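You operate a simulated robot arm through the tools that you are given. There is no shell and no other tool. Be economical: measure what you need, move in short steps, check, and stop when the job is done.

You are at the controls of a simulated two-armed robot. One attempt, no reset.

JOB
Take the lid off the tub labelled "grey clips" on the top of the shaker bench and lay it down there.

The check looks at the end state, three seconds after you hand in, the way a careful person would. Anything else that was tipped, shoved, dropped, spilled or broken makes it a failure. Lids that push on must go on centred and level and be pressed home; caps that screw on are set level and turned clockwise until they are tight.

ROBOT AND FRAMES
Two 7-joint arms with two-finger parallel grippers on one trunk, on a base that drives. Base frame: it is fixed to the floor where the robot stands at the start and does not move with it; the origin is under the middle of the robot, x ahead of it, y to its left, z up; the surface under the hand at the start is at about z = 0.88. Lengths are in m, angles in degrees, forces in N, time in s.
The left shoulder is at the start at [0.07, 0.163, 1.295], the right one opposite. With the tool pointing down near the work surface each hand reaches from about 0.36 to 0.88 m from the robot's upright axis, wherever it stands, measured 20 degrees to its own side. Payload 3.43 kg a hand.
Tool frame (each hand has its own): the origin (TCP) lies between the finger pads and is the grasp point; the fingertips stand 0.034 m ahead of it; z points along the fingers, y is the line along which they close. The gripper opens to 0.128 m. The fingers are 0.024 m wide and 0.012 m thick; the gripper's body (0.048 by 0.13 m) begins 0.096 m behind the TCP.
Orientation is that of the tool frame in the base frame, as a unit quaternion [w, x, y, z]. With the fingers straight down and closing along the base's y, the tool's x points along the base's -x, its y along +y and its z along -z.

CONTROLS
- The arms move only by the tool drive_tool. It takes "left_motion", "right_motion" or both (then of equal length, played together; a hand with none holds still); each is a list of rows, each a list of 7 numbers: the gripper command, from -1 (fully open) to 1 (shut), values between in proportion, then the shift along the tool's x, y, z in cm, then the turn, a rotation vector about the tool's x, y, z in degrees. In form: [[hand, dx, dy, dz, ax, ay, az], ...]. A call has 1 to 20 rows; each row shifts and turns the commanded pose from where the row before left it, along the tool's axes as they then stand. Each row takes 0.2 s and may step no farther than 0.05 m and 8.6 degrees from the row before; otherwise, or with a gripper value out of range, the whole call is refused. Where a pose cannot be reached the arm comes as near as it can. A force on the tool above 40 N (or 10 N above the force at the start of the call, whichever is more), or a blocked arm, ends the call early, and 0.2 s more pass. The fingers move at their own pace (about 0.153 m/s each) and stop on an object; they squeeze with about 40 N. The grip force told is the motor's: it shows also when the fingers shut on nothing. Time passes only in rows, and 0.2 s behind the last, so rows that do not move let the fingers close. It gives the time, the measured TCP pose, the force on the tool (base axes), the opening and the grip force at its end, in the units of the frame above (readings bear some noise), with the torque about the TCP (base axes, N m) and any sound that the robot's microphone picked up, and new pictures: "show" is both (left out), scene, wrist or none (wrist: the cameras of the hands that moved).
- Cameras (640 x 400 px; columns grow to the right, rows downward): "scene" is now at [0.1376, 0.0116, 1.5174]; the picture's right is [0.12, -0.99, 0.00], its down [-0.62, -0.07, -0.78] and it looks along [0.77, 0.09, -0.63] (base axes); focal length 293 px, centre (320, 200). "left" rides on the left gripper at [0.076, 0.011, -0.16] in its tool frame; the picture's right is [-0.15, 0.99, 0.00], its down [-0.88, -0.13, -0.46] and it looks along [-0.45, -0.07, 0.89] (tool axes); focal length 234 px, centre (320, 200). "right" rides on the right gripper at [0.076, -0.011, -0.16] in its tool frame; the picture's right is [0.15, 0.99, 0.00], its down [-0.88, 0.13, -0.46] and it looks along [-0.45, 0.07, 0.89] (tool axes); focal length 234 px, centre (320, 200). There is no depth. A picture from a camera that has moved, and an enlarged one, comes with that camera's place and axes in the base frame and with its lens.
- slide_trunk(by): slides the trunk up (or, below 0, down) by that many m; the arms and the scene camera ride with it, the base frame stays. It gives what a move gives, with no picture.
- base_move(legs): drives the robot by 1 to 6 legs, each [ahead, left, turn to the left] in m, m and degrees, along the robot's own axes; the way and the turn of a leg run together, so that a leg with both is an arc; at most 1.5 m and 180 degrees a leg. The arms and the cameras ride along, it lands a little off, and it stops where it bumps. It gives what a move gives, and a new picture of the scene camera.
- head_to(pan, tilt): turns the head with the scene camera to pan (to the left, within 86 degrees either way) and tilt (down, from -29 to 69), counted from straight ahead of the robot. It gives what a move gives, and a new picture of the scene camera.
- close_up(camera, box): a new picture of the part [left, top, right, bottom] of that camera's present view, enlarged. No time passes.
- hand_in(): hands the job in; it is judged then, once.

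Work in short steps. Places have to be worked out from the pictures, the camera data and where the tool is seen: move nearer, look again, correct. Check each grasp and each placing, and mend what went wrong. You have 120 turns and 260 pictures in all, those below and enlarged ones among them. Open the grippers and draw the arms clear of the work before you hand the job in, unless the task says otherwise; then end with one line.

The tools are called after "Call:" by a JSON object that holds its "method" and its "body". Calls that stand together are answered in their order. drive_tool: Moves the arms, as the interface text tells. Its arguments: {"type":"object","properties":{"left_motion":{"type":"array"},"right_motion":{"type":"array"},"show":{"type":"string","enum":["both","scene","wrist","none"]}},"required":[]} The other tools are called the same way: slide_trunk (by) slides the trunk up or down; base_move (legs) drives the base; head_to (pan, tilt) turns the head that bears the scene camera; close_up (camera, box) takes an enlarged picture of a part of a camera's view; hand_in () hands the job in.

At the start:

```text
t: 0.0
left_tcp_pos: [0.4615, 0.2413, 1.2299]
left_ee_rot: [0.0, 0.0, 1.0, 0.0]
left_force: [-0.2, -0.3, 0.2]
left_wrist_torque: [-0.04, 0.01, 0.01]
left_finger_gap: 0.1279
left_grip_force: 0.0
right_tcp_pos: [0.6547, -0.211, 1.1361]
right_ee_rot: [0.0, 0.0, 1.0, 0.0]
right_force: [-0.1, -0.5, 0.6]
right_wrist_torque: [0.03, 0.0, 0.0]
right_finger_gap: 0.128
right_grip_force: 0.0
trunk travel left (down, up): [-0.775, 0.165]
robot x, y, heading: [-0.0004, -0.0017, -0.1]
head pan, tilt: [6.7, 39.0]
```

scene: 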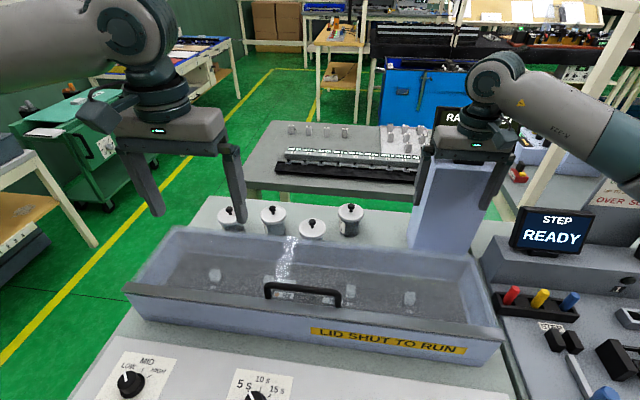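
right: 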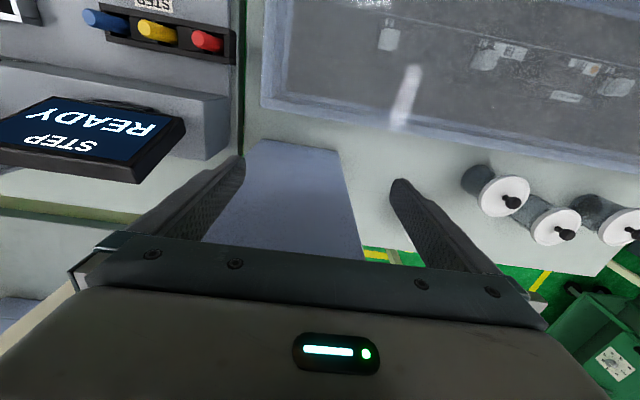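
left: 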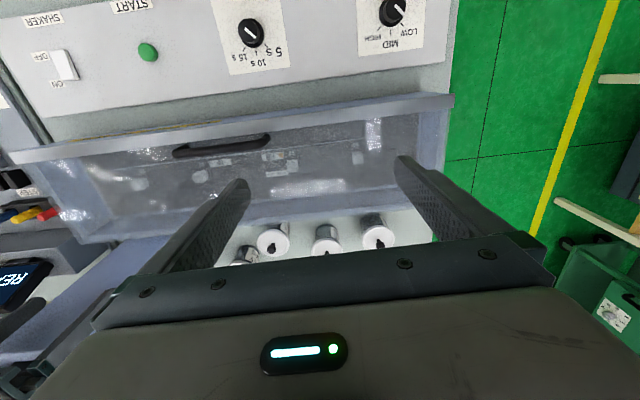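

The scene shows four small lidded tubs at the back of the bench behind the shaker box. I look closer for labels.

Call:
{"method": "close_up", "body": {"camera": "scene", "box": [200, 180, 400, 260]}}

Call:
{"method": "close_up", "body": {"camera": "right", "box": [420, 130, 640, 270]}}

Call:
{"method": "close_up", "body": {"camera": "left", "box": [220, 190, 420, 280]}}

```text
3.20 times, centred on (300, 220) of scene
camera zoom: at [0.1376, 0.0116, 1.5174], right [0.12, -0.99, 0.0], down [-0.62, -0.07, -0.78], along [0.77, 0.09, -0.63], focal length 939 px, centre (384, 136)
```

zoom: 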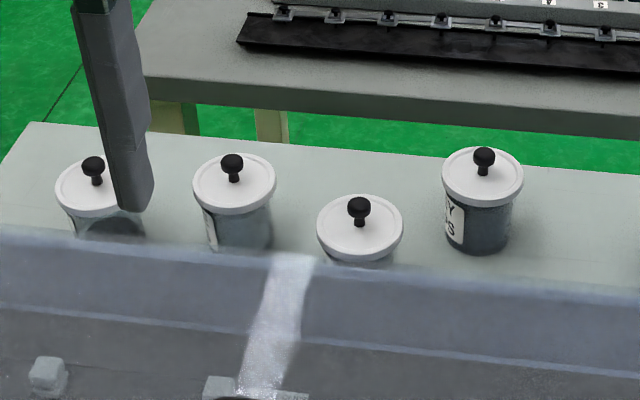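

```text
2.86 times, centred on (530, 200) of right
camera zoom: at [0.5793, -0.2228, 1.2953], right [-0.15, 0.99, 0.0], down [0.88, 0.13, 0.46], along [0.45, 0.07, -0.89], focal length 669 px, centre (-280, 200)
```

zoom: 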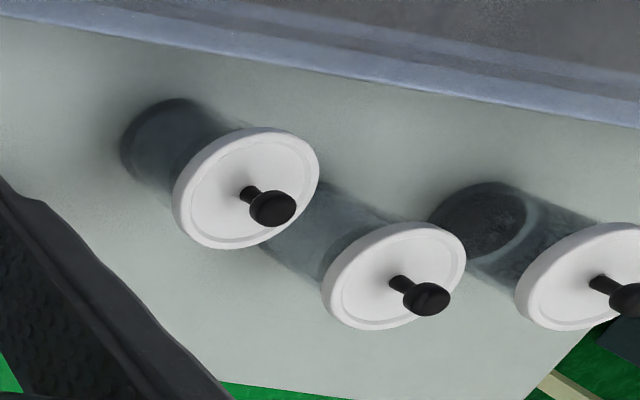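

```text
3.20 times, centred on (320, 235) of left
camera zoom: at [0.3862, 0.2512, 1.3889], right [0.15, 0.99, 0.0], down [0.88, -0.13, 0.46], along [0.45, -0.07, -0.89], focal length 749 px, centre (320, 88)
```

zoom: 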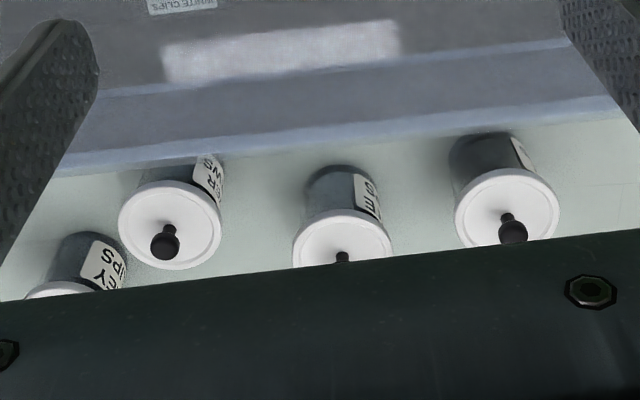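

The label visible on the rightmost tub (about x 0.77, y 0) ends "..EY ..IPS". Its knob is at roughly z 0.98. I move the right hand left, staying in front of the tall post, and look.

Call:
{"method": "drive_tool", "body": {"right_motion": [[-1, 0, 4.2, 0, 0, 0, 0], [-1, 0, 4.2, 0, 0, 0, 0], [-1, 0, 4.2, 0, 0, 0, 0], [-1, 0, 4.2, 0, 0, 0, 0], [-1, 0, 4.2, 0, 0, 0, 0], [-1, 0, 0, 0, 0, 0, 0]]}}

Call:
{"method": "close_up", "body": {"camera": "left", "box": [210, 210, 290, 270]}}

Call:
{"method": "close_up", "body": {"camera": "scene", "box": [320, 190, 380, 250]}}

```text
t: 1.4
left_tcp_pos: [0.4616, 0.2396, 1.231]
left_ee_rot: [0.0, -0.001, 1.0, 0.0]
left_force: [0.0, 0.1, -0.8]
left_wrist_torque: [0.03, 0.01, -0.01]
left_finger_gap: 0.128
left_grip_force: 0.1
right_tcp_pos: [0.6543, -0.0035, 1.1397]
right_ee_rot: [0.0, 0.0, 1.0, 0.001]
right_force: [0.0, -0.6, 0.2]
right_wrist_torque: [0.02, 0.01, -0.03]
right_finger_gap: 0.128
right_grip_force: 0.1
trunk travel left (down, up): [-0.775, 0.165]
robot x, y, heading: [0.0028, -0.0021, 0.3]
head pan, tilt: [6.7, 39.0]
camera scene: at [0.1376, 0.0101, 1.5174], right [0.12, -0.99, 0.0], down [-0.62, -0.07, -0.78], along [0.77, 0.09, -0.63], focal length 293 px, centre (320, 200)
camera right: at [0.5793, -0.0156, 1.2982], right [-0.15, 0.99, 0.0], down [0.88, 0.13, 0.46], along [0.45, 0.07, -0.89], focal length 234 px, centre (320, 200)
```

scene: 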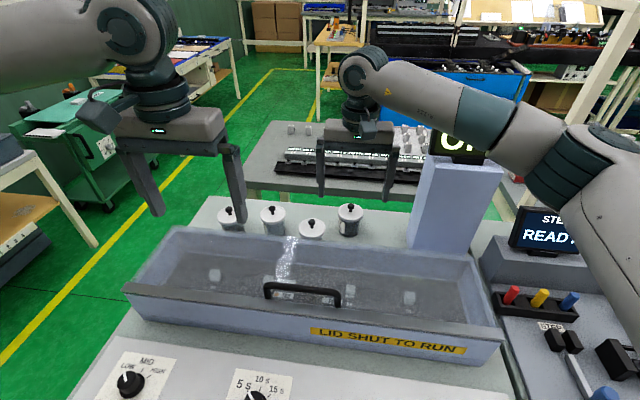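
right: 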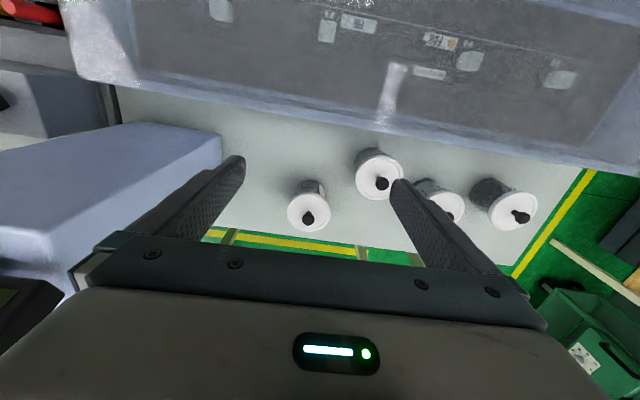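

```text
6.67 times, centred on (250, 240) of left
camera zoom: at [0.3862, 0.2499, 1.3892], right [0.15, 0.99, 0.0], down [0.88, -0.13, 0.46], along [0.45, -0.07, -0.89], focal length 1561 px, centre (787, -67)
```

zoom: 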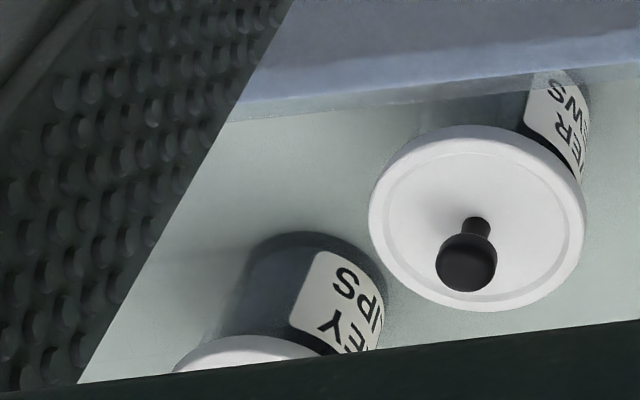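

```text
6.67 times, centred on (350, 220) of scene
camera zoom: at [0.1376, 0.0101, 1.5174], right [0.12, -0.99, 0.0], down [-0.62, -0.07, -0.78], along [0.77, 0.09, -0.63], focal length 1956 px, centre (120, 67)
```

zoom: 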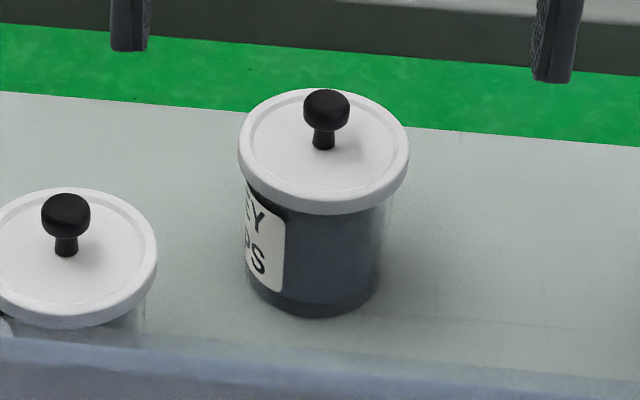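

The partial label "..EY / ..IPS" fits grey clips. Triangulating puts the knob at about (0.776, -0.004, 0.98), with the lid top near z 0.959. I move over it with the fingers half open and come down part way.

Call:
{"method": "drive_tool", "body": {"right_motion": [[0, -4.05, 0, 0, 0, 0, 0], [0, -4.05, 0, 0, 0, 0, 0], [0, -4.05, 0, 0, 0, 0, 0], [0, 0, 0, 3, 0, 0, 0], [0, 0, 0, 3, 0, 0, 0], [0, 0, 0, 2, 0, 0, 0], [0, 0, 0, 0, 0, 0, 0]]}}

Call:
{"method": "close_up", "body": {"camera": "scene", "box": [300, 150, 400, 250]}}

```text
t: 3.0
left_tcp_pos: [0.4616, 0.2414, 1.2306]
left_ee_rot: [0.0, -0.001, 1.0, 0.0]
left_force: [-0.4, 0.1, 0.1]
left_wrist_torque: [0.01, 0.0, 0.04]
left_finger_gap: 0.1282
left_grip_force: 0.0
right_tcp_pos: [0.775, -0.0029, 1.0555]
right_ee_rot: [0.0, 0.001, 1.0, 0.0]
right_force: [-0.3, 0.1, -1.2]
right_wrist_torque: [-0.01, 0.03, -0.03]
right_finger_gap: 0.064
right_grip_force: 0.1
trunk travel left (down, up): [-0.775, 0.165]
robot x, y, heading: [0.0006, -0.0025, 0.0]
head pan, tilt: [6.7, 39.0]
camera scene: at [0.1375, 0.0113, 1.5174], right [0.12, -0.99, 0.0], down [-0.62, -0.07, -0.78], along [0.77, 0.09, -0.63], focal length 293 px, centre (320, 200)
camera right: at [0.6997, -0.0136, 1.215], right [-0.15, 0.99, 0.0], down [0.88, 0.13, 0.46], along [0.45, 0.07, -0.89], focal length 234 px, centre (320, 200)
```

scene: 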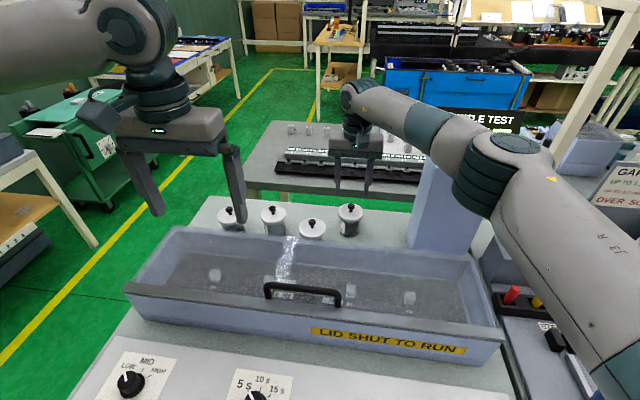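
right: 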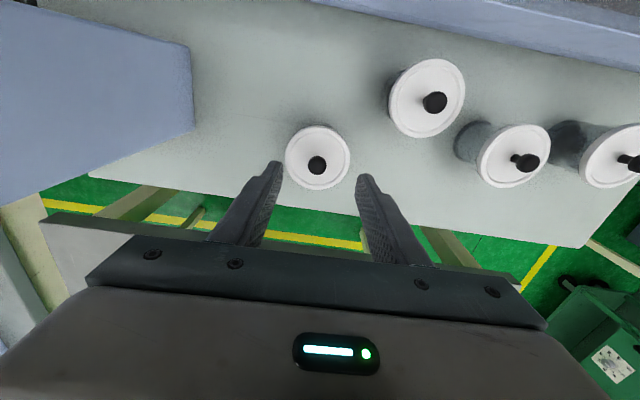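

```text
4.00 times, centred on (350, 200) of scene
camera zoom: at [0.1375, 0.0113, 1.5174], right [0.12, -0.99, 0.0], down [-0.62, -0.07, -0.78], along [0.77, 0.09, -0.63], focal length 1174 px, centre (200, 200)
```

zoom: 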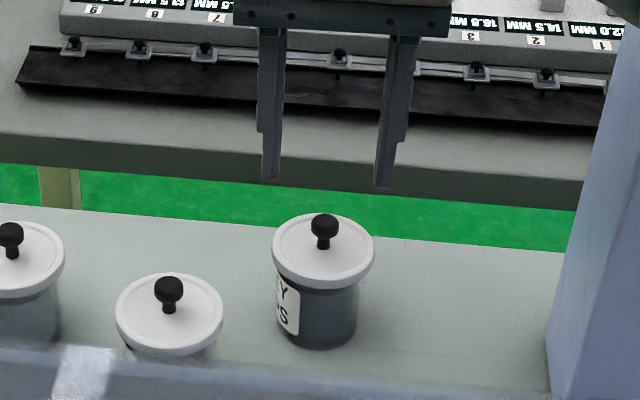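

The knob is at x 0.776, y -0.0045, so the hand is aligned. I go down 5.6 cm to z 1.0, keeping the tips just above the lid, and close.

Call:
{"method": "drive_tool", "body": {"right_motion": [[0, 0, -0.1, 2, 0, 0, 0], [0, 0, 0, 2, 0, 0, 0], [0, 0, 0, 1.6, 0, 0, 0], [0, 0, 0, 0, 0, 0, 0]]}}

Call:
{"method": "close_up", "body": {"camera": "scene", "box": [300, 170, 400, 250]}}

```text
t: 4.0
left_tcp_pos: [0.461, 0.241, 1.2297]
left_ee_rot: [0.0, 0.0, 1.0, 0.0]
left_force: [-0.8, 0.0, -0.1]
left_wrist_torque: [0.03, -0.02, 0.02]
left_finger_gap: 0.1282
left_grip_force: 0.1
right_tcp_pos: [0.7747, -0.0028, 0.9994]
right_ee_rot: [0.0, 0.0, 1.0, 0.0]
right_force: [0.4, 0.3, 0.1]
right_wrist_torque: [-0.05, -0.01, 0.0]
right_finger_gap: 0.0639
right_grip_force: 0.1
trunk travel left (down, up): [-0.775, 0.165]
robot x, y, heading: [-0.0025, -0.0045, -0.0]
head pan, tilt: [6.7, 39.0]
camera scene: at [0.1376, 0.0116, 1.5174], right [0.12, -0.99, 0.0], down [-0.62, -0.07, -0.78], along [0.77, 0.09, -0.63], focal length 293 px, centre (320, 200)
camera right: at [0.7003, -0.0133, 1.1597], right [-0.15, 0.99, 0.0], down [0.88, 0.13, 0.46], along [0.45, 0.07, -0.89], focal length 234 px, centre (320, 200)
```

scene: 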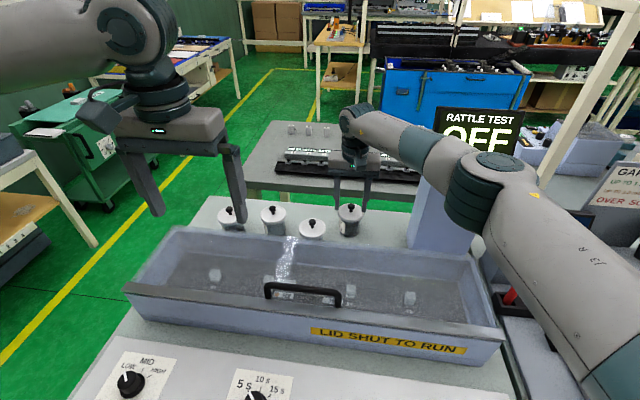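
right: 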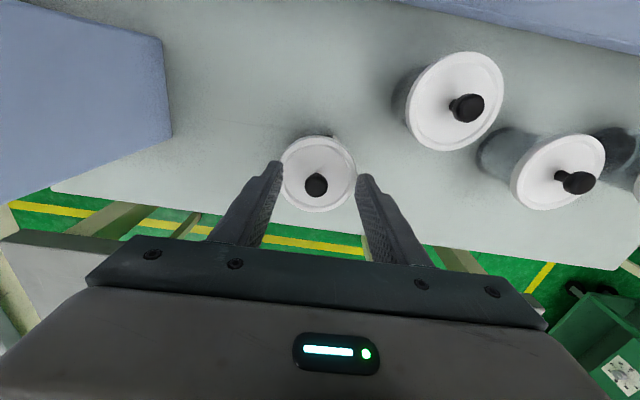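

```text
5.00 times, centred on (350, 210) of scene
camera zoom: at [0.1376, 0.0116, 1.5174], right [0.12, -0.99, 0.0], down [-0.62, -0.07, -0.78], along [0.77, 0.09, -0.63], focal length 1467 px, centre (170, 150)
```

zoom: 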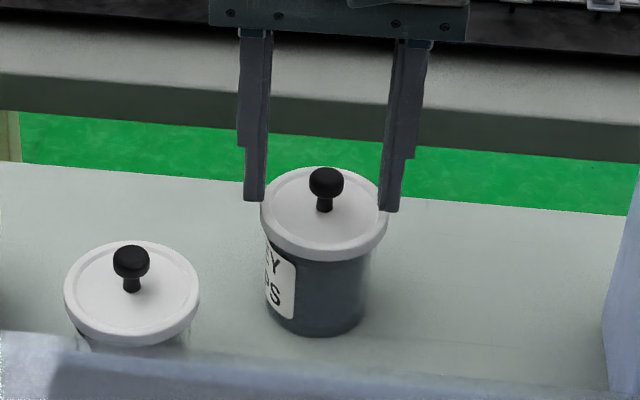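

Tips sit at stem height and straddle the knob, with the knob about 2 mm to the right of centre. I nudge that way and close slowly.

Call:
{"method": "drive_tool", "body": {"right_motion": [[0.2, 0, -0.17, 0, 0, 0, 0], [0.5, 0, 0, 0, 0, 0, 0], [0.65, 0, 0, 0, 0, 0, 0], [0.75, 0, 0, 0, 0, 0, 0], [1, 0, 0, 0, 0, 0, 0], [1, 0, 0, 0, 0, 0, 0], [1, 0, 0, 0, 0, 0, 0]]}}

Call:
{"method": "close_up", "body": {"camera": "scene", "box": [300, 170, 400, 250]}}

```text
t: 5.6
left_tcp_pos: [0.4631, 0.2417, 1.2284]
left_ee_rot: [0.0, 0.0, 1.0, 0.001]
left_force: [0.2, 0.1, -0.6]
left_wrist_torque: [0.02, 0.02, 0.03]
left_finger_gap: 0.1279
left_grip_force: 0.1
right_tcp_pos: [0.7756, -0.0031, 1.0012]
right_ee_rot: [0.0, 0.0, 1.0, 0.0]
right_force: [-0.3, 0.3, 0.5]
right_wrist_torque: [-0.02, -0.03, 0.02]
right_finger_gap: 0.015
right_grip_force: 40.0
trunk travel left (down, up): [-0.775, 0.165]
robot x, y, heading: [0.0009, 0.0027, -0.1]
head pan, tilt: [6.7, 39.0]
heard: snap
camera scene: at [0.1377, 0.0117, 1.5174], right [0.12, -0.99, 0.0], down [-0.62, -0.07, -0.78], along [0.77, 0.09, -0.63], focal length 293 px, centre (320, 200)
camera right: at [0.7007, -0.0149, 1.16], right [-0.15, 0.99, 0.0], down [0.88, 0.13, 0.46], along [0.45, 0.07, -0.89], focal length 234 px, centre (320, 200)
```

scene: 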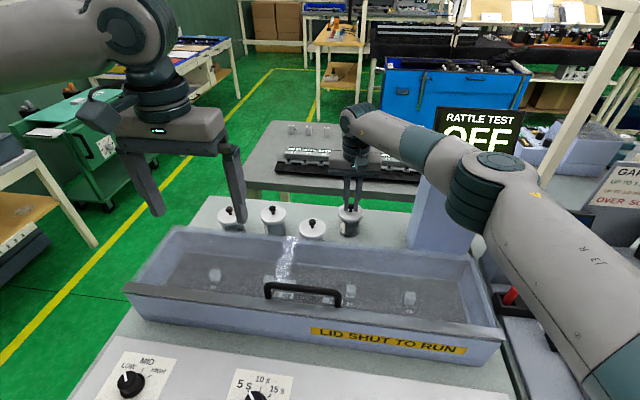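
right: 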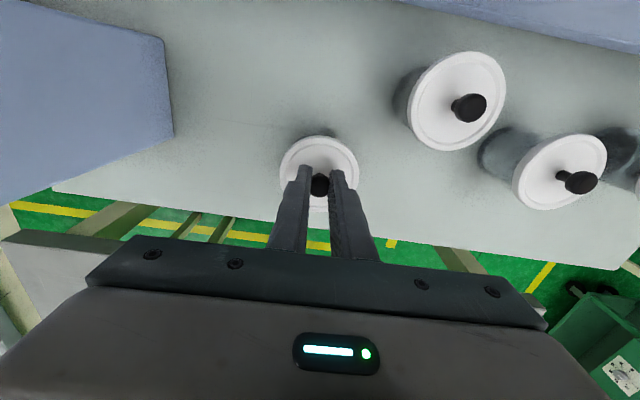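

```text
5.00 times, centred on (350, 210) of scene
camera zoom: at [0.1377, 0.0117, 1.5174], right [0.12, -0.99, 0.0], down [-0.62, -0.07, -0.78], along [0.77, 0.09, -0.63], focal length 1467 px, centre (170, 150)
```

zoom: 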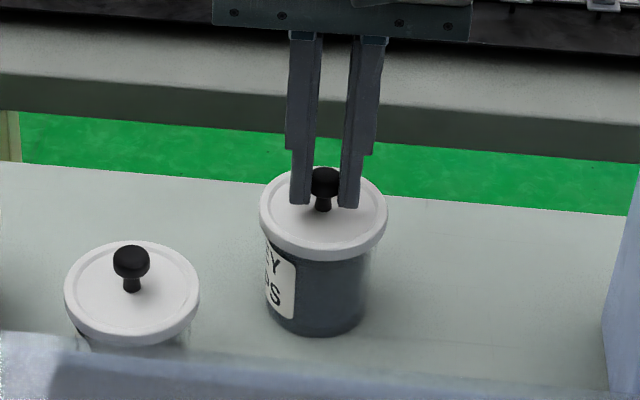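

Gripped at a 15 mm gap and 40 N, with a "snap" heard. I lift gently and watch whether the tub stays down.

Call:
{"method": "drive_tool", "body": {"right_motion": [[1, 0, 0, -0.3, 0, 0, 0], [1, 0, 0, -0.4, 0, 0, 0], [1, 0, 0, -0.5, 0, 0, 0], [1, 0, 0, 0, 0, 0, 0]]}}

Call:
{"method": "close_up", "body": {"camera": "scene", "box": [300, 170, 400, 250]}}

```text
t: 6.6
left_tcp_pos: [0.4618, 0.242, 1.2296]
left_ee_rot: [0.0, 0.0, 1.0, 0.0]
left_force: [-0.1, 0.2, -0.2]
left_wrist_torque: [-0.02, 0.04, 0.01]
left_finger_gap: 0.128
left_grip_force: 0.2
right_tcp_pos: [0.7765, -0.0051, 1.0111]
right_ee_rot: [0.0, 0.002, 1.0, 0.0]
right_force: [-0.8, 0.0, -0.5]
right_wrist_torque: [0.0, -0.01, 0.02]
right_finger_gap: 0.0155
right_grip_force: 40.1
trunk travel left (down, up): [-0.775, 0.165]
robot x, y, heading: [-0.0011, 0.0013, -0.2]
head pan, tilt: [6.7, 39.0]
camera scene: at [0.1378, 0.0117, 1.5174], right [0.12, -0.99, 0.0], down [-0.62, -0.07, -0.78], along [0.77, 0.09, -0.63], focal length 293 px, centre (320, 200)
camera right: at [0.701, -0.0156, 1.1713], right [-0.15, 0.99, 0.0], down [0.88, 0.13, 0.46], along [0.45, 0.07, -0.89], focal length 234 px, centre (320, 200)
```

scene: 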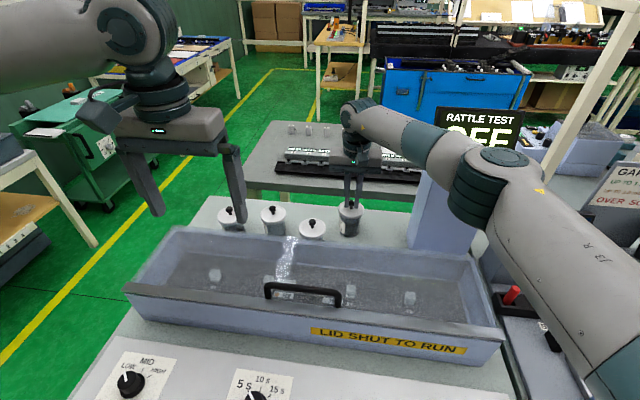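
right: 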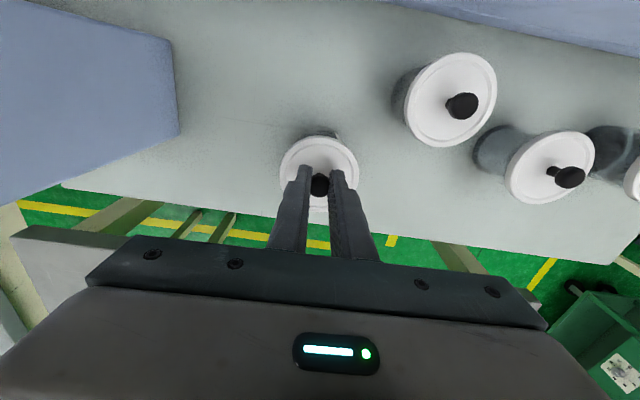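

```text
5.00 times, centred on (350, 210) of scene
camera zoom: at [0.1378, 0.0117, 1.5174], right [0.12, -0.99, 0.0], down [-0.62, -0.07, -0.78], along [0.77, 0.09, -0.63], focal length 1467 px, centre (170, 150)
```

zoom: 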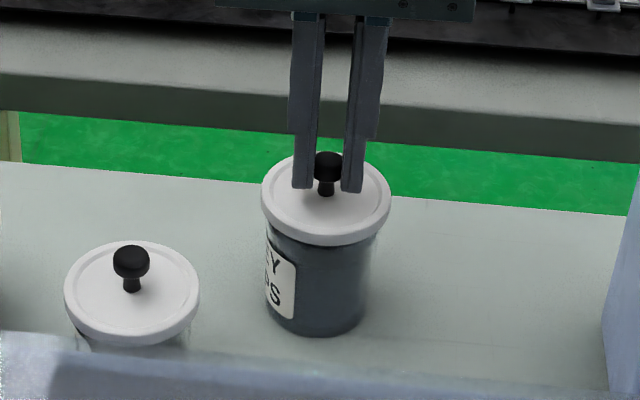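

The lid rose and the tub stayed put, so the lid is free. I lift it higher, to about z 1.06.

Call:
{"method": "drive_tool", "body": {"right_motion": [[1, 0, 0, -1, 0, 0, 0], [1, 0, 0, -2, 0, 0, 0], [1, 0, 0, -2, 0, 0, 0], [1, 0, 0, 0, 0, 0, 0]]}}

Call:
{"method": "close_up", "body": {"camera": "scene", "box": [300, 150, 440, 250]}}

```text
t: 7.6
left_tcp_pos: [0.4638, 0.2411, 1.2296]
left_ee_rot: [0.0, -0.001, 1.0, 0.0]
left_force: [0.1, -0.5, 0.9]
left_wrist_torque: [0.03, -0.02, -0.05]
left_finger_gap: 0.1283
left_grip_force: 0.1
right_tcp_pos: [0.7767, -0.005, 1.0624]
right_ee_rot: [0.001, 0.0, 1.0, 0.001]
right_force: [0.2, -0.6, 0.3]
right_wrist_torque: [0.0, -0.03, 0.01]
right_finger_gap: 0.0149
right_grip_force: 39.9
trunk travel left (down, up): [-0.775, 0.165]
robot x, y, heading: [0.0009, -0.0028, 0.1]
head pan, tilt: [6.7, 39.0]
camera scene: at [0.138, 0.0116, 1.5173], right [0.12, -0.99, 0.0], down [-0.62, -0.07, -0.78], along [0.77, 0.09, -0.63], focal length 293 px, centre (320, 200)
camera right: at [0.7007, -0.0158, 1.2219], right [-0.15, 0.99, 0.0], down [0.88, 0.13, 0.46], along [0.45, 0.07, -0.89], focal length 234 px, centre (320, 200)
```

scene: 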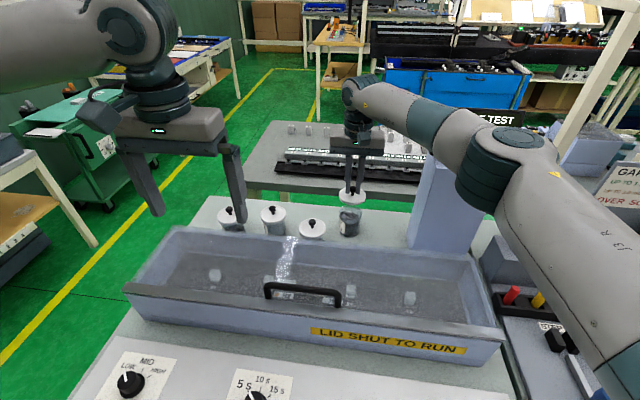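
right: 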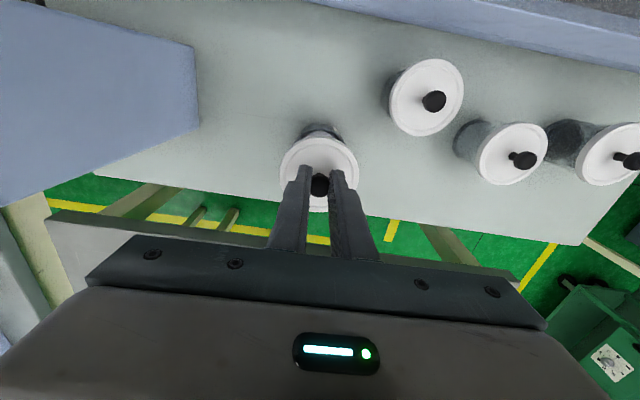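

```text
4.00 times, centred on (370, 200) of scene
camera zoom: at [0.138, 0.0116, 1.5173], right [0.12, -0.99, 0.0], down [-0.62, -0.07, -0.78], along [0.77, 0.09, -0.63], focal length 1174 px, centre (120, 200)
```

zoom: 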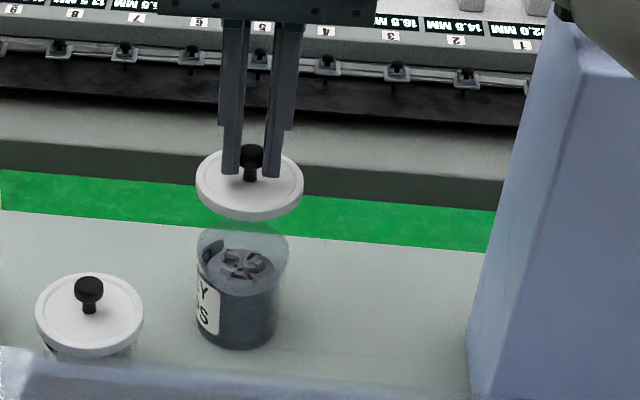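

The lid is off and clear, and the clips are undisturbed. I move it to the free spot at about (0.715, -0.075), which keeps the forearm clear of the post, then lower part way.

Call:
{"method": "drive_tool", "body": {"right_motion": [[1, 2, -2.3, 0, 0, 0, 0], [1, 2, -2.3, 0, 0, 0, 0], [1, 2, -2.4, 0, 0, 0, 0], [1, 0, 0, 3, 0, 0, 0], [1, 0, 0, 3, 0, 0, 0], [1, 0, 0, 2, 0, 0, 0], [1, 0, 0, 1.7, 0, 0, 0], [1, 0, 0, 0, 0, 0, 0]]}}

Call:
{"method": "close_up", "body": {"camera": "scene", "box": [300, 170, 440, 270]}}

```text
t: 9.4
left_tcp_pos: [0.4617, 0.2412, 1.2287]
left_ee_rot: [0.0, -0.001, 1.0, 0.0]
left_force: [-0.4, 0.7, 0.6]
left_wrist_torque: [-0.01, -0.01, 0.02]
left_finger_gap: 0.128
left_grip_force: 0.0
right_tcp_pos: [0.7168, -0.0745, 0.9635]
right_ee_rot: [0.0, 0.0, 1.0, 0.0]
right_force: [0.5, -0.6, -1.0]
right_wrist_torque: [-0.02, -0.02, -0.01]
right_finger_gap: 0.0152
right_grip_force: 40.0
trunk travel left (down, up): [-0.775, 0.165]
robot x, y, heading: [0.0039, -0.0001, 0.0]
head pan, tilt: [6.7, 39.0]
camera scene: at [0.1374, 0.0116, 1.5174], right [0.12, -0.99, 0.0], down [-0.62, -0.07, -0.78], along [0.77, 0.09, -0.63], focal length 293 px, centre (320, 200)
camera right: at [0.6402, -0.0852, 1.1236], right [-0.15, 0.99, 0.0], down [0.88, 0.13, 0.46], along [0.45, 0.07, -0.89], focal length 234 px, centre (320, 200)
```

scene: 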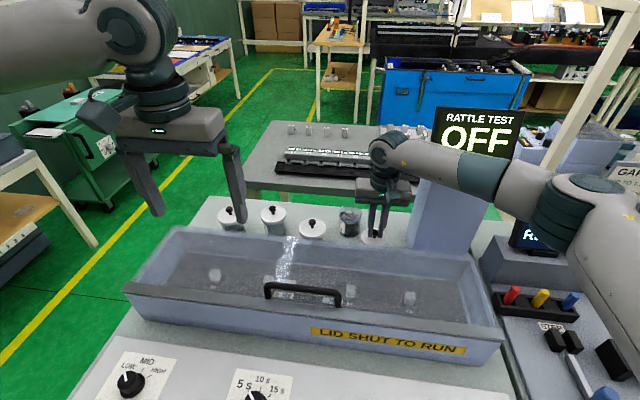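
right: 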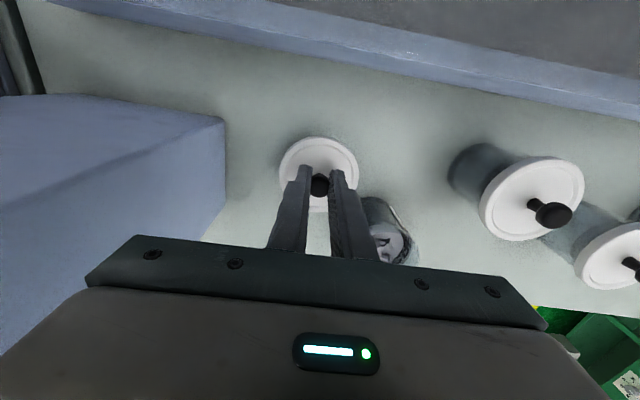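

```text
4.00 times, centred on (370, 220) of scene
camera zoom: at [0.1374, 0.0116, 1.5174], right [0.12, -0.99, 0.0], down [-0.62, -0.07, -0.78], along [0.77, 0.09, -0.63], focal length 1174 px, centre (120, 120)
```

zoom: 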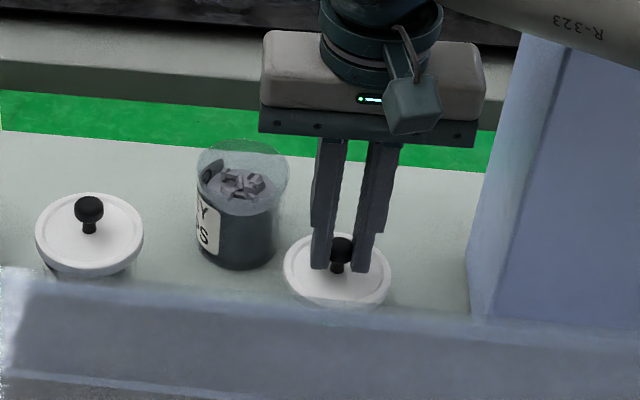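

The lid is about 3 cm above the bench with room all around. I lower it gently and watch the force.

Call:
{"method": "drive_tool", "body": {"right_motion": [[1, 0, 0, 0.8, 0, 0, 0], [1, 0, 0, 0.6, 0, 0, 0], [1, 0, 0, 0.4, 0, 0, 0], [1, 0, 0, 0.3, 0, 0, 0], [1, 0, 0, 0, 0, 0, 0]]}}

Call:
{"method": "close_up", "body": {"camera": "scene", "box": [330, 200, 420, 260]}}

```text
t: 10.6
left_tcp_pos: [0.4628, 0.2419, 1.2301]
left_ee_rot: [0.001, 0.001, 1.0, 0.0]
left_force: [-0.1, -0.5, 0.3]
left_wrist_torque: [0.0, 0.02, 0.0]
left_finger_gap: 0.1279
left_grip_force: 0.0
right_tcp_pos: [0.7154, -0.0738, 0.9436]
right_ee_rot: [-0.001, -0.001, 1.0, 0.0]
right_force: [0.4, 0.5, -0.2]
right_wrist_torque: [-0.03, 0.01, 0.0]
right_finger_gap: 0.0152
right_grip_force: 39.4
trunk travel left (down, up): [-0.775, 0.165]
robot x, y, heading: [0.0036, -0.0013, 0.1]
head pan, tilt: [6.7, 39.0]
camera scene: at [0.1373, 0.0118, 1.5174], right [0.12, -0.99, 0.0], down [-0.62, -0.07, -0.78], along [0.77, 0.09, -0.63], focal length 293 px, centre (320, 200)
camera right: at [0.6402, -0.085, 1.1036], right [-0.15, 0.99, 0.0], down [0.88, 0.13, 0.46], along [0.45, 0.07, -0.89], focal length 234 px, centre (320, 200)
```

scene: 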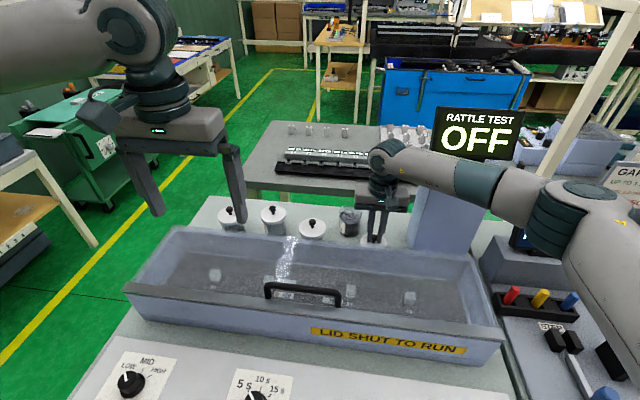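
right: 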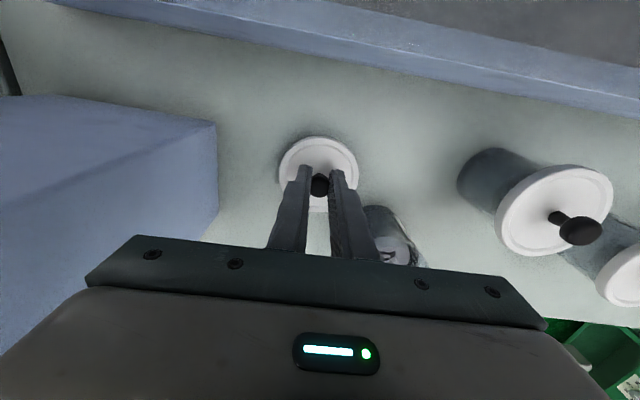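

```text
6.67 times, centred on (375, 230) of scene
camera zoom: at [0.1373, 0.0118, 1.5174], right [0.12, -0.99, 0.0], down [-0.62, -0.07, -0.78], along [0.77, 0.09, -0.63], focal length 1956 px, centre (-47, 0)
```

zoom: 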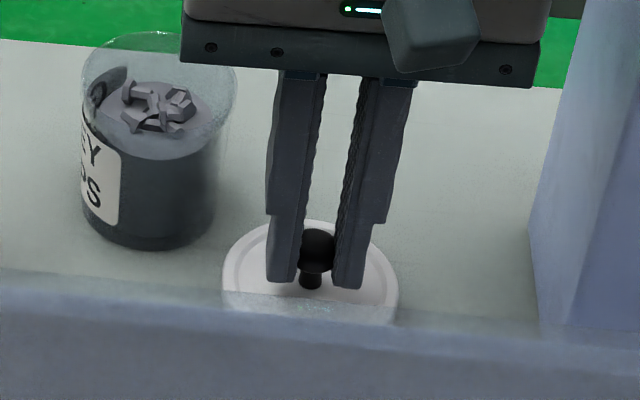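

No contact yet at z 0.9436. I keep lowering in small steps until the force shows touch.

Call:
{"method": "drive_tool", "body": {"right_motion": [[1, 0, 0, 0.3, 0, 0, 0], [1, 0, 0, 0.3, 0, 0, 0], [1, 0, 0, 0.2, 0, 0, 0], [1, 0, 0, 0, 0, 0, 0]], "show": "none"}}

```text
t: 11.6
left_tcp_pos: [0.4601, 0.2429, 1.231]
left_ee_rot: [0.001, 0.0, 1.0, -0.001]
left_force: [0.1, -0.7, 0.3]
left_wrist_torque: [0.0, -0.02, 0.02]
left_finger_gap: 0.1279
left_grip_force: 0.1
right_tcp_pos: [0.7132, -0.0741, 0.9367]
right_ee_rot: [0.0, 0.0, 1.0, 0.0]
right_force: [0.0, 0.0, -0.1]
right_wrist_torque: [0.01, 0.01, 0.0]
right_finger_gap: 0.0151
right_grip_force: 39.4
trunk travel left (down, up): [-0.775, 0.165]
robot x, y, heading: [0.0009, 0.0009, 0.1]
head pan, tilt: [6.7, 39.0]
```

Still no contact at 0.937, so I continue.

Call:
{"method": "drive_tool", "body": {"right_motion": [[1, 0, 0, 0.2, 0, 0, 0], [1, 0, 0, 0.2, 0, 0, 0], [1, 0, 0, 0, 0, 0, 0]], "show": "wrist"}}

Call:
{"method": "close_up", "body": {"camera": "scene", "box": [330, 200, 420, 260]}}

```text
t: 12.4
left_tcp_pos: [0.4599, 0.2423, 1.2306]
left_ee_rot: [0.001, 0.0, 1.0, -0.001]
left_force: [0.5, 0.0, -0.4]
left_wrist_torque: [-0.01, 0.01, 0.0]
left_finger_gap: 0.1278
left_grip_force: 0.1
right_tcp_pos: [0.714, -0.0731, 0.9338]
right_ee_rot: [0.001, 0.001, 1.0, 0.001]
right_force: [-0.1, 0.6, -0.9]
right_wrist_torque: [0.0, 0.01, -0.01]
right_finger_gap: 0.015
right_grip_force: 40.4
trunk travel left (down, up): [-0.775, 0.165]
robot x, y, heading: [0.0008, 0.0007, -0.1]
head pan, tilt: [6.7, 39.0]
camera right: at [0.6391, -0.0845, 1.0931], right [-0.15, 0.99, 0.0], down [0.88, 0.13, 0.46], along [0.45, 0.07, -0.89], focal length 234 px, centre (320, 200)
```

right: 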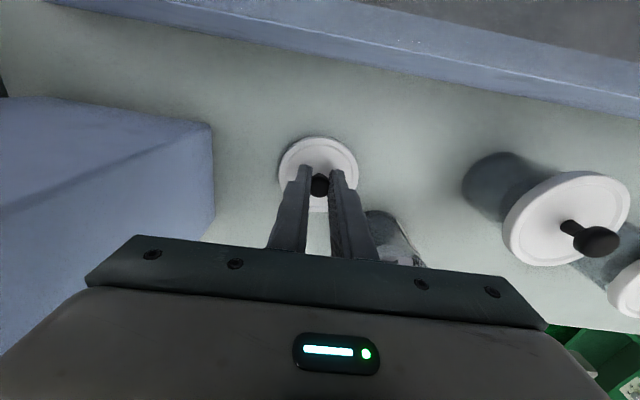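

```text
6.67 times, centred on (375, 230) of scene
camera zoom: at [0.1353, 0.0128, 1.5176], right [0.12, -0.99, 0.0], down [-0.62, -0.07, -0.78], along [0.77, 0.09, -0.63], focal length 1956 px, centre (-47, 0)
```

zoom: 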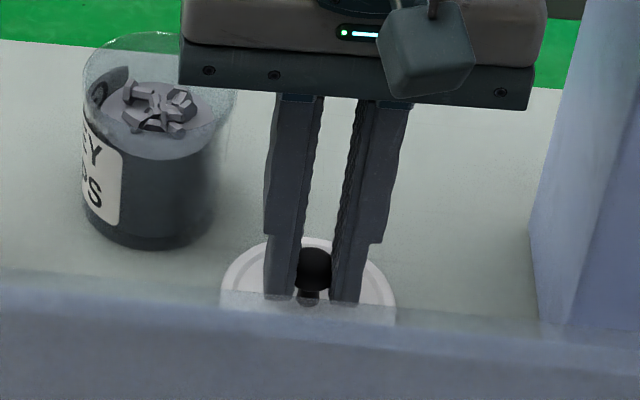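

Still no load. I continue in 2 mm steps.

Call:
{"method": "drive_tool", "body": {"right_motion": [[1, 0, 0, 0.2, 0, 0, 0], [1, 0, 0, 0.2, 0, 0, 0], [1, 0, 0, 0, 0, 0, 0]], "show": "none"}}

```text
t: 13.2
left_tcp_pos: [0.46, 0.2416, 1.2312]
left_ee_rot: [0.001, 0.0, 1.0, -0.001]
left_force: [1.1, -0.6, -0.7]
left_wrist_torque: [0.02, 0.03, 0.0]
left_finger_gap: 0.1281
left_grip_force: 0.2
right_tcp_pos: [0.7149, -0.0736, 0.9309]
right_ee_rot: [0.002, 0.0, 1.0, 0.001]
right_force: [0.2, -2.7, 10.6]
right_wrist_torque: [-0.07, 0.16, -0.02]
right_finger_gap: 0.0152
right_grip_force: 39.9
trunk travel left (down, up): [-0.775, 0.165]
robot x, y, heading: [-0.0017, 0.0009, 0.2]
head pan, tilt: [6.7, 39.0]
```

Contact: 10.6 N at z 0.931, so the lid is on the bench. I ease up 1 mm, open gradually to about 6 cm, and check.

Call:
{"method": "drive_tool", "body": {"right_motion": [[1, 0, 0, -0.1, 0, 0, 0], [0.7, 0, 0, 0, 0, 0, 0], [0.5, 0, 0, 0, 0, 0, 0], [0.3, 0, 0, 0, 0, 0, 0], [0.3, 0, 0, 0, 0, 0, 0]], "show": "wrist"}}

Call:
{"method": "close_up", "body": {"camera": "scene", "box": [330, 200, 420, 260]}}

```text
t: 14.4
left_tcp_pos: [0.46, 0.2427, 1.2305]
left_ee_rot: [0.001, 0.0, 1.0, -0.001]
left_force: [0.0, 0.4, -0.4]
left_wrist_torque: [0.03, 0.04, 0.01]
left_finger_gap: 0.1281
left_grip_force: 0.1
right_tcp_pos: [0.7152, -0.072, 0.9305]
right_ee_rot: [0.0, 0.0, 1.0, 0.001]
right_force: [-0.1, -0.2, -0.6]
right_wrist_torque: [-0.01, -0.01, 0.02]
right_finger_gap: 0.0451
right_grip_force: 0.1
trunk travel left (down, up): [-0.775, 0.165]
robot x, y, heading: [-0.0014, 0.002, 0.2]
head pan, tilt: [6.7, 39.0]
camera right: at [0.6398, -0.0837, 1.0894], right [-0.15, 0.99, 0.0], down [0.88, 0.13, 0.46], along [0.45, 0.07, -0.89], focal length 234 px, centre (320, 200)
```

right: 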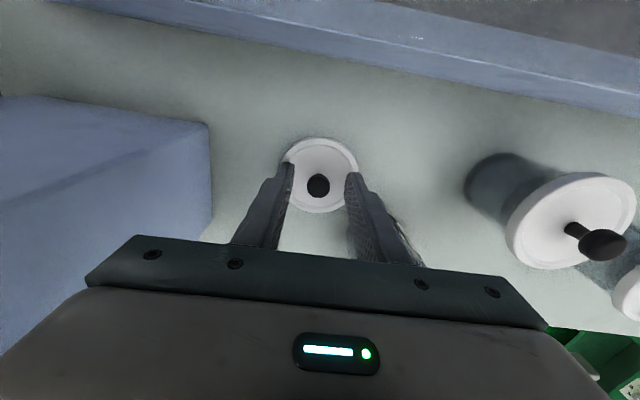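

```text
6.67 times, centred on (375, 230) of scene
camera zoom: at [0.1355, 0.0127, 1.5175], right [0.12, -0.99, 0.0], down [-0.62, -0.07, -0.78], along [0.77, 0.09, -0.63], focal length 1956 px, centre (-47, 0)
```

zoom: 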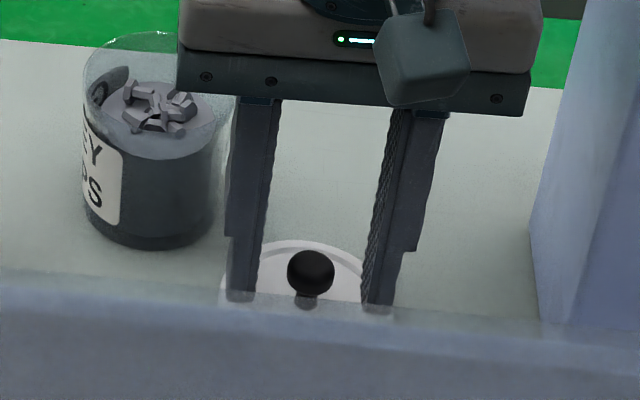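

The lid lies flat and is released. I raise straight up to about z 1.14, then draw back over the shaker and toward the right.

Call:
{"method": "drive_tool", "body": {"right_motion": [[0.3, 0, 0, -2, 0, 0, 0], [0.3, 0, 0, -4, 0, 0, 0], [0.3, 0, 0, -5, 0, 0, 0], [0.3, 0, 0, -5, 0, 0, 0], [0.3, 0, 0, -5, 0, 0, 0], [0.3, 4, -2, 0, 0, 0, 0], [0.3, 4, -4, 0, 0, 0, 0], [0.3, 4, -4, 0, 0, 0, 0], [0.3, 0, -4, 0, 0, 0, 0], [0.3, 0, 0, 0, 0, 0, 0]]}}

Call:
{"method": "close_up", "body": {"camera": "scene", "box": [200, 180, 440, 280]}}

```text
refused: row 7 steps farther than a row can; nothing moved
```

```text
2.67 times, centred on (320, 230) of scene
camera zoom: at [0.1355, 0.0127, 1.5175], right [0.12, -0.99, 0.0], down [-0.62, -0.07, -0.78], along [0.77, 0.09, -0.63], focal length 782 px, centre (320, 120)
```

zoom: 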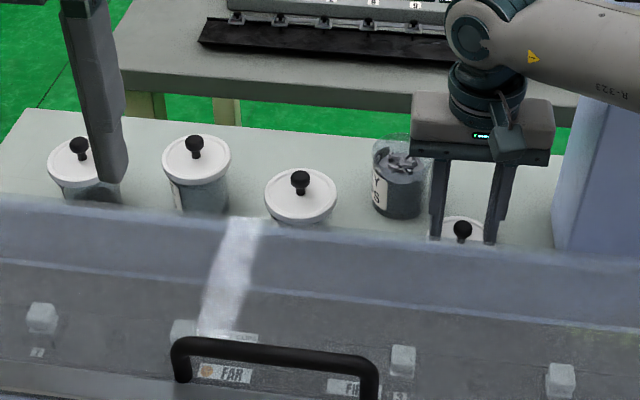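

The call was refused because one step was too long. I repeat it with smaller steps.

Call:
{"method": "drive_tool", "body": {"right_motion": [[0.3, 0, 0, -2, 0, 0, 0], [0.3, 0, 0, -4, 0, 0, 0], [0.3, 0, 0, -4, 0, 0, 0], [0.3, 0, 0, -4, 0, 0, 0], [0.3, 0, 0, -4, 0, 0, 0], [0.3, 0, 0, -3, 0, 0, 0], [-1, 4, 0, 0, 0, 0, 0], [-1, 3, -3, 0, 0, 0, 0], [-1, 3, -3, 0, 0, 0, 0], [-1, 0, -4, 0, 0, 0, 0], [-1, 0, 0, 0, 0, 0, 0]]}}

Call:
{"method": "close_up", "body": {"camera": "scene", "box": [200, 180, 440, 280]}}

```text
t: 16.8
left_tcp_pos: [0.4621, 0.242, 1.2306]
left_ee_rot: [0.0, 0.0, 1.0, -0.001]
left_force: [-0.8, -0.3, 0.1]
left_wrist_torque: [-0.03, 0.01, -0.03]
left_finger_gap: 0.1282
left_grip_force: 0.0
right_tcp_pos: [0.6171, -0.1738, 1.1387]
right_ee_rot: [0.001, 0.0, 1.0, 0.0]
right_force: [0.0, 0.1, -0.5]
right_wrist_torque: [-0.04, -0.01, -0.01]
right_finger_gap: 0.1279
right_grip_force: 0.1
trunk travel left (down, up): [-0.775, 0.165]
robot x, y, heading: [-0.0034, -0.0022, -0.0]
head pan, tilt: [6.7, 39.0]
camera scene: at [0.1379, 0.0125, 1.5173], right [0.12, -0.99, 0.0], down [-0.62, -0.07, -0.78], along [0.77, 0.09, -0.63], focal length 293 px, centre (320, 200)
camera right: at [0.542, -0.185, 1.2981], right [-0.15, 0.99, 0.0], down [0.88, 0.13, 0.46], along [0.45, 0.07, -0.89], focal length 234 px, centre (320, 200)
```

scene: 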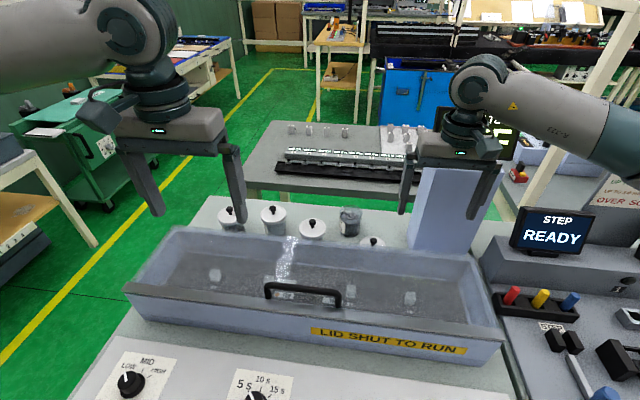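
right: 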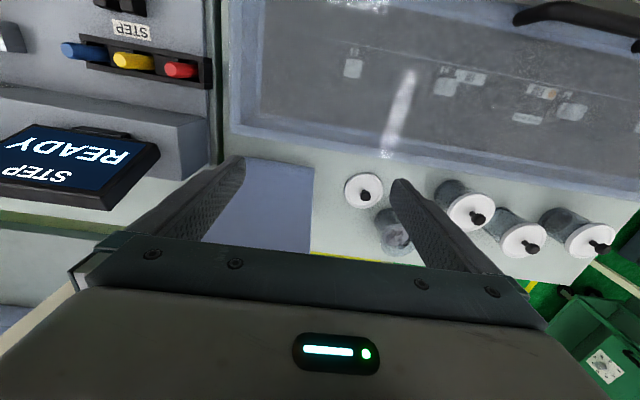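

```text
2.67 times, centred on (320, 230) of scene
camera zoom: at [0.1379, 0.0125, 1.5173], right [0.12, -0.99, 0.0], down [-0.62, -0.07, -0.78], along [0.77, 0.09, -0.63], focal length 782 px, centre (320, 120)
```

zoom: 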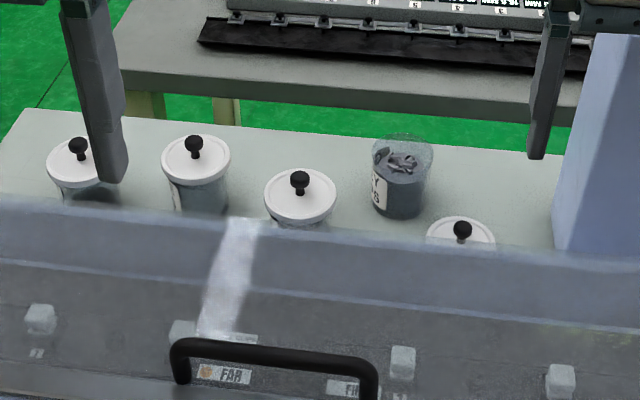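

The lid lies flat on the bench, the tub and its neighbours stand where they were, and both hands are open and clear. I hand in.

Call:
{"method": "hand_in", "body": {}}

```text
The job is handed in.
```

The lid is off the "grey clips" tub and lying flat on the bench top beside it, and no other tub was moved; the camera only caught the ends of the label ("..EY / ..IPS"), but the grey clips inside match.
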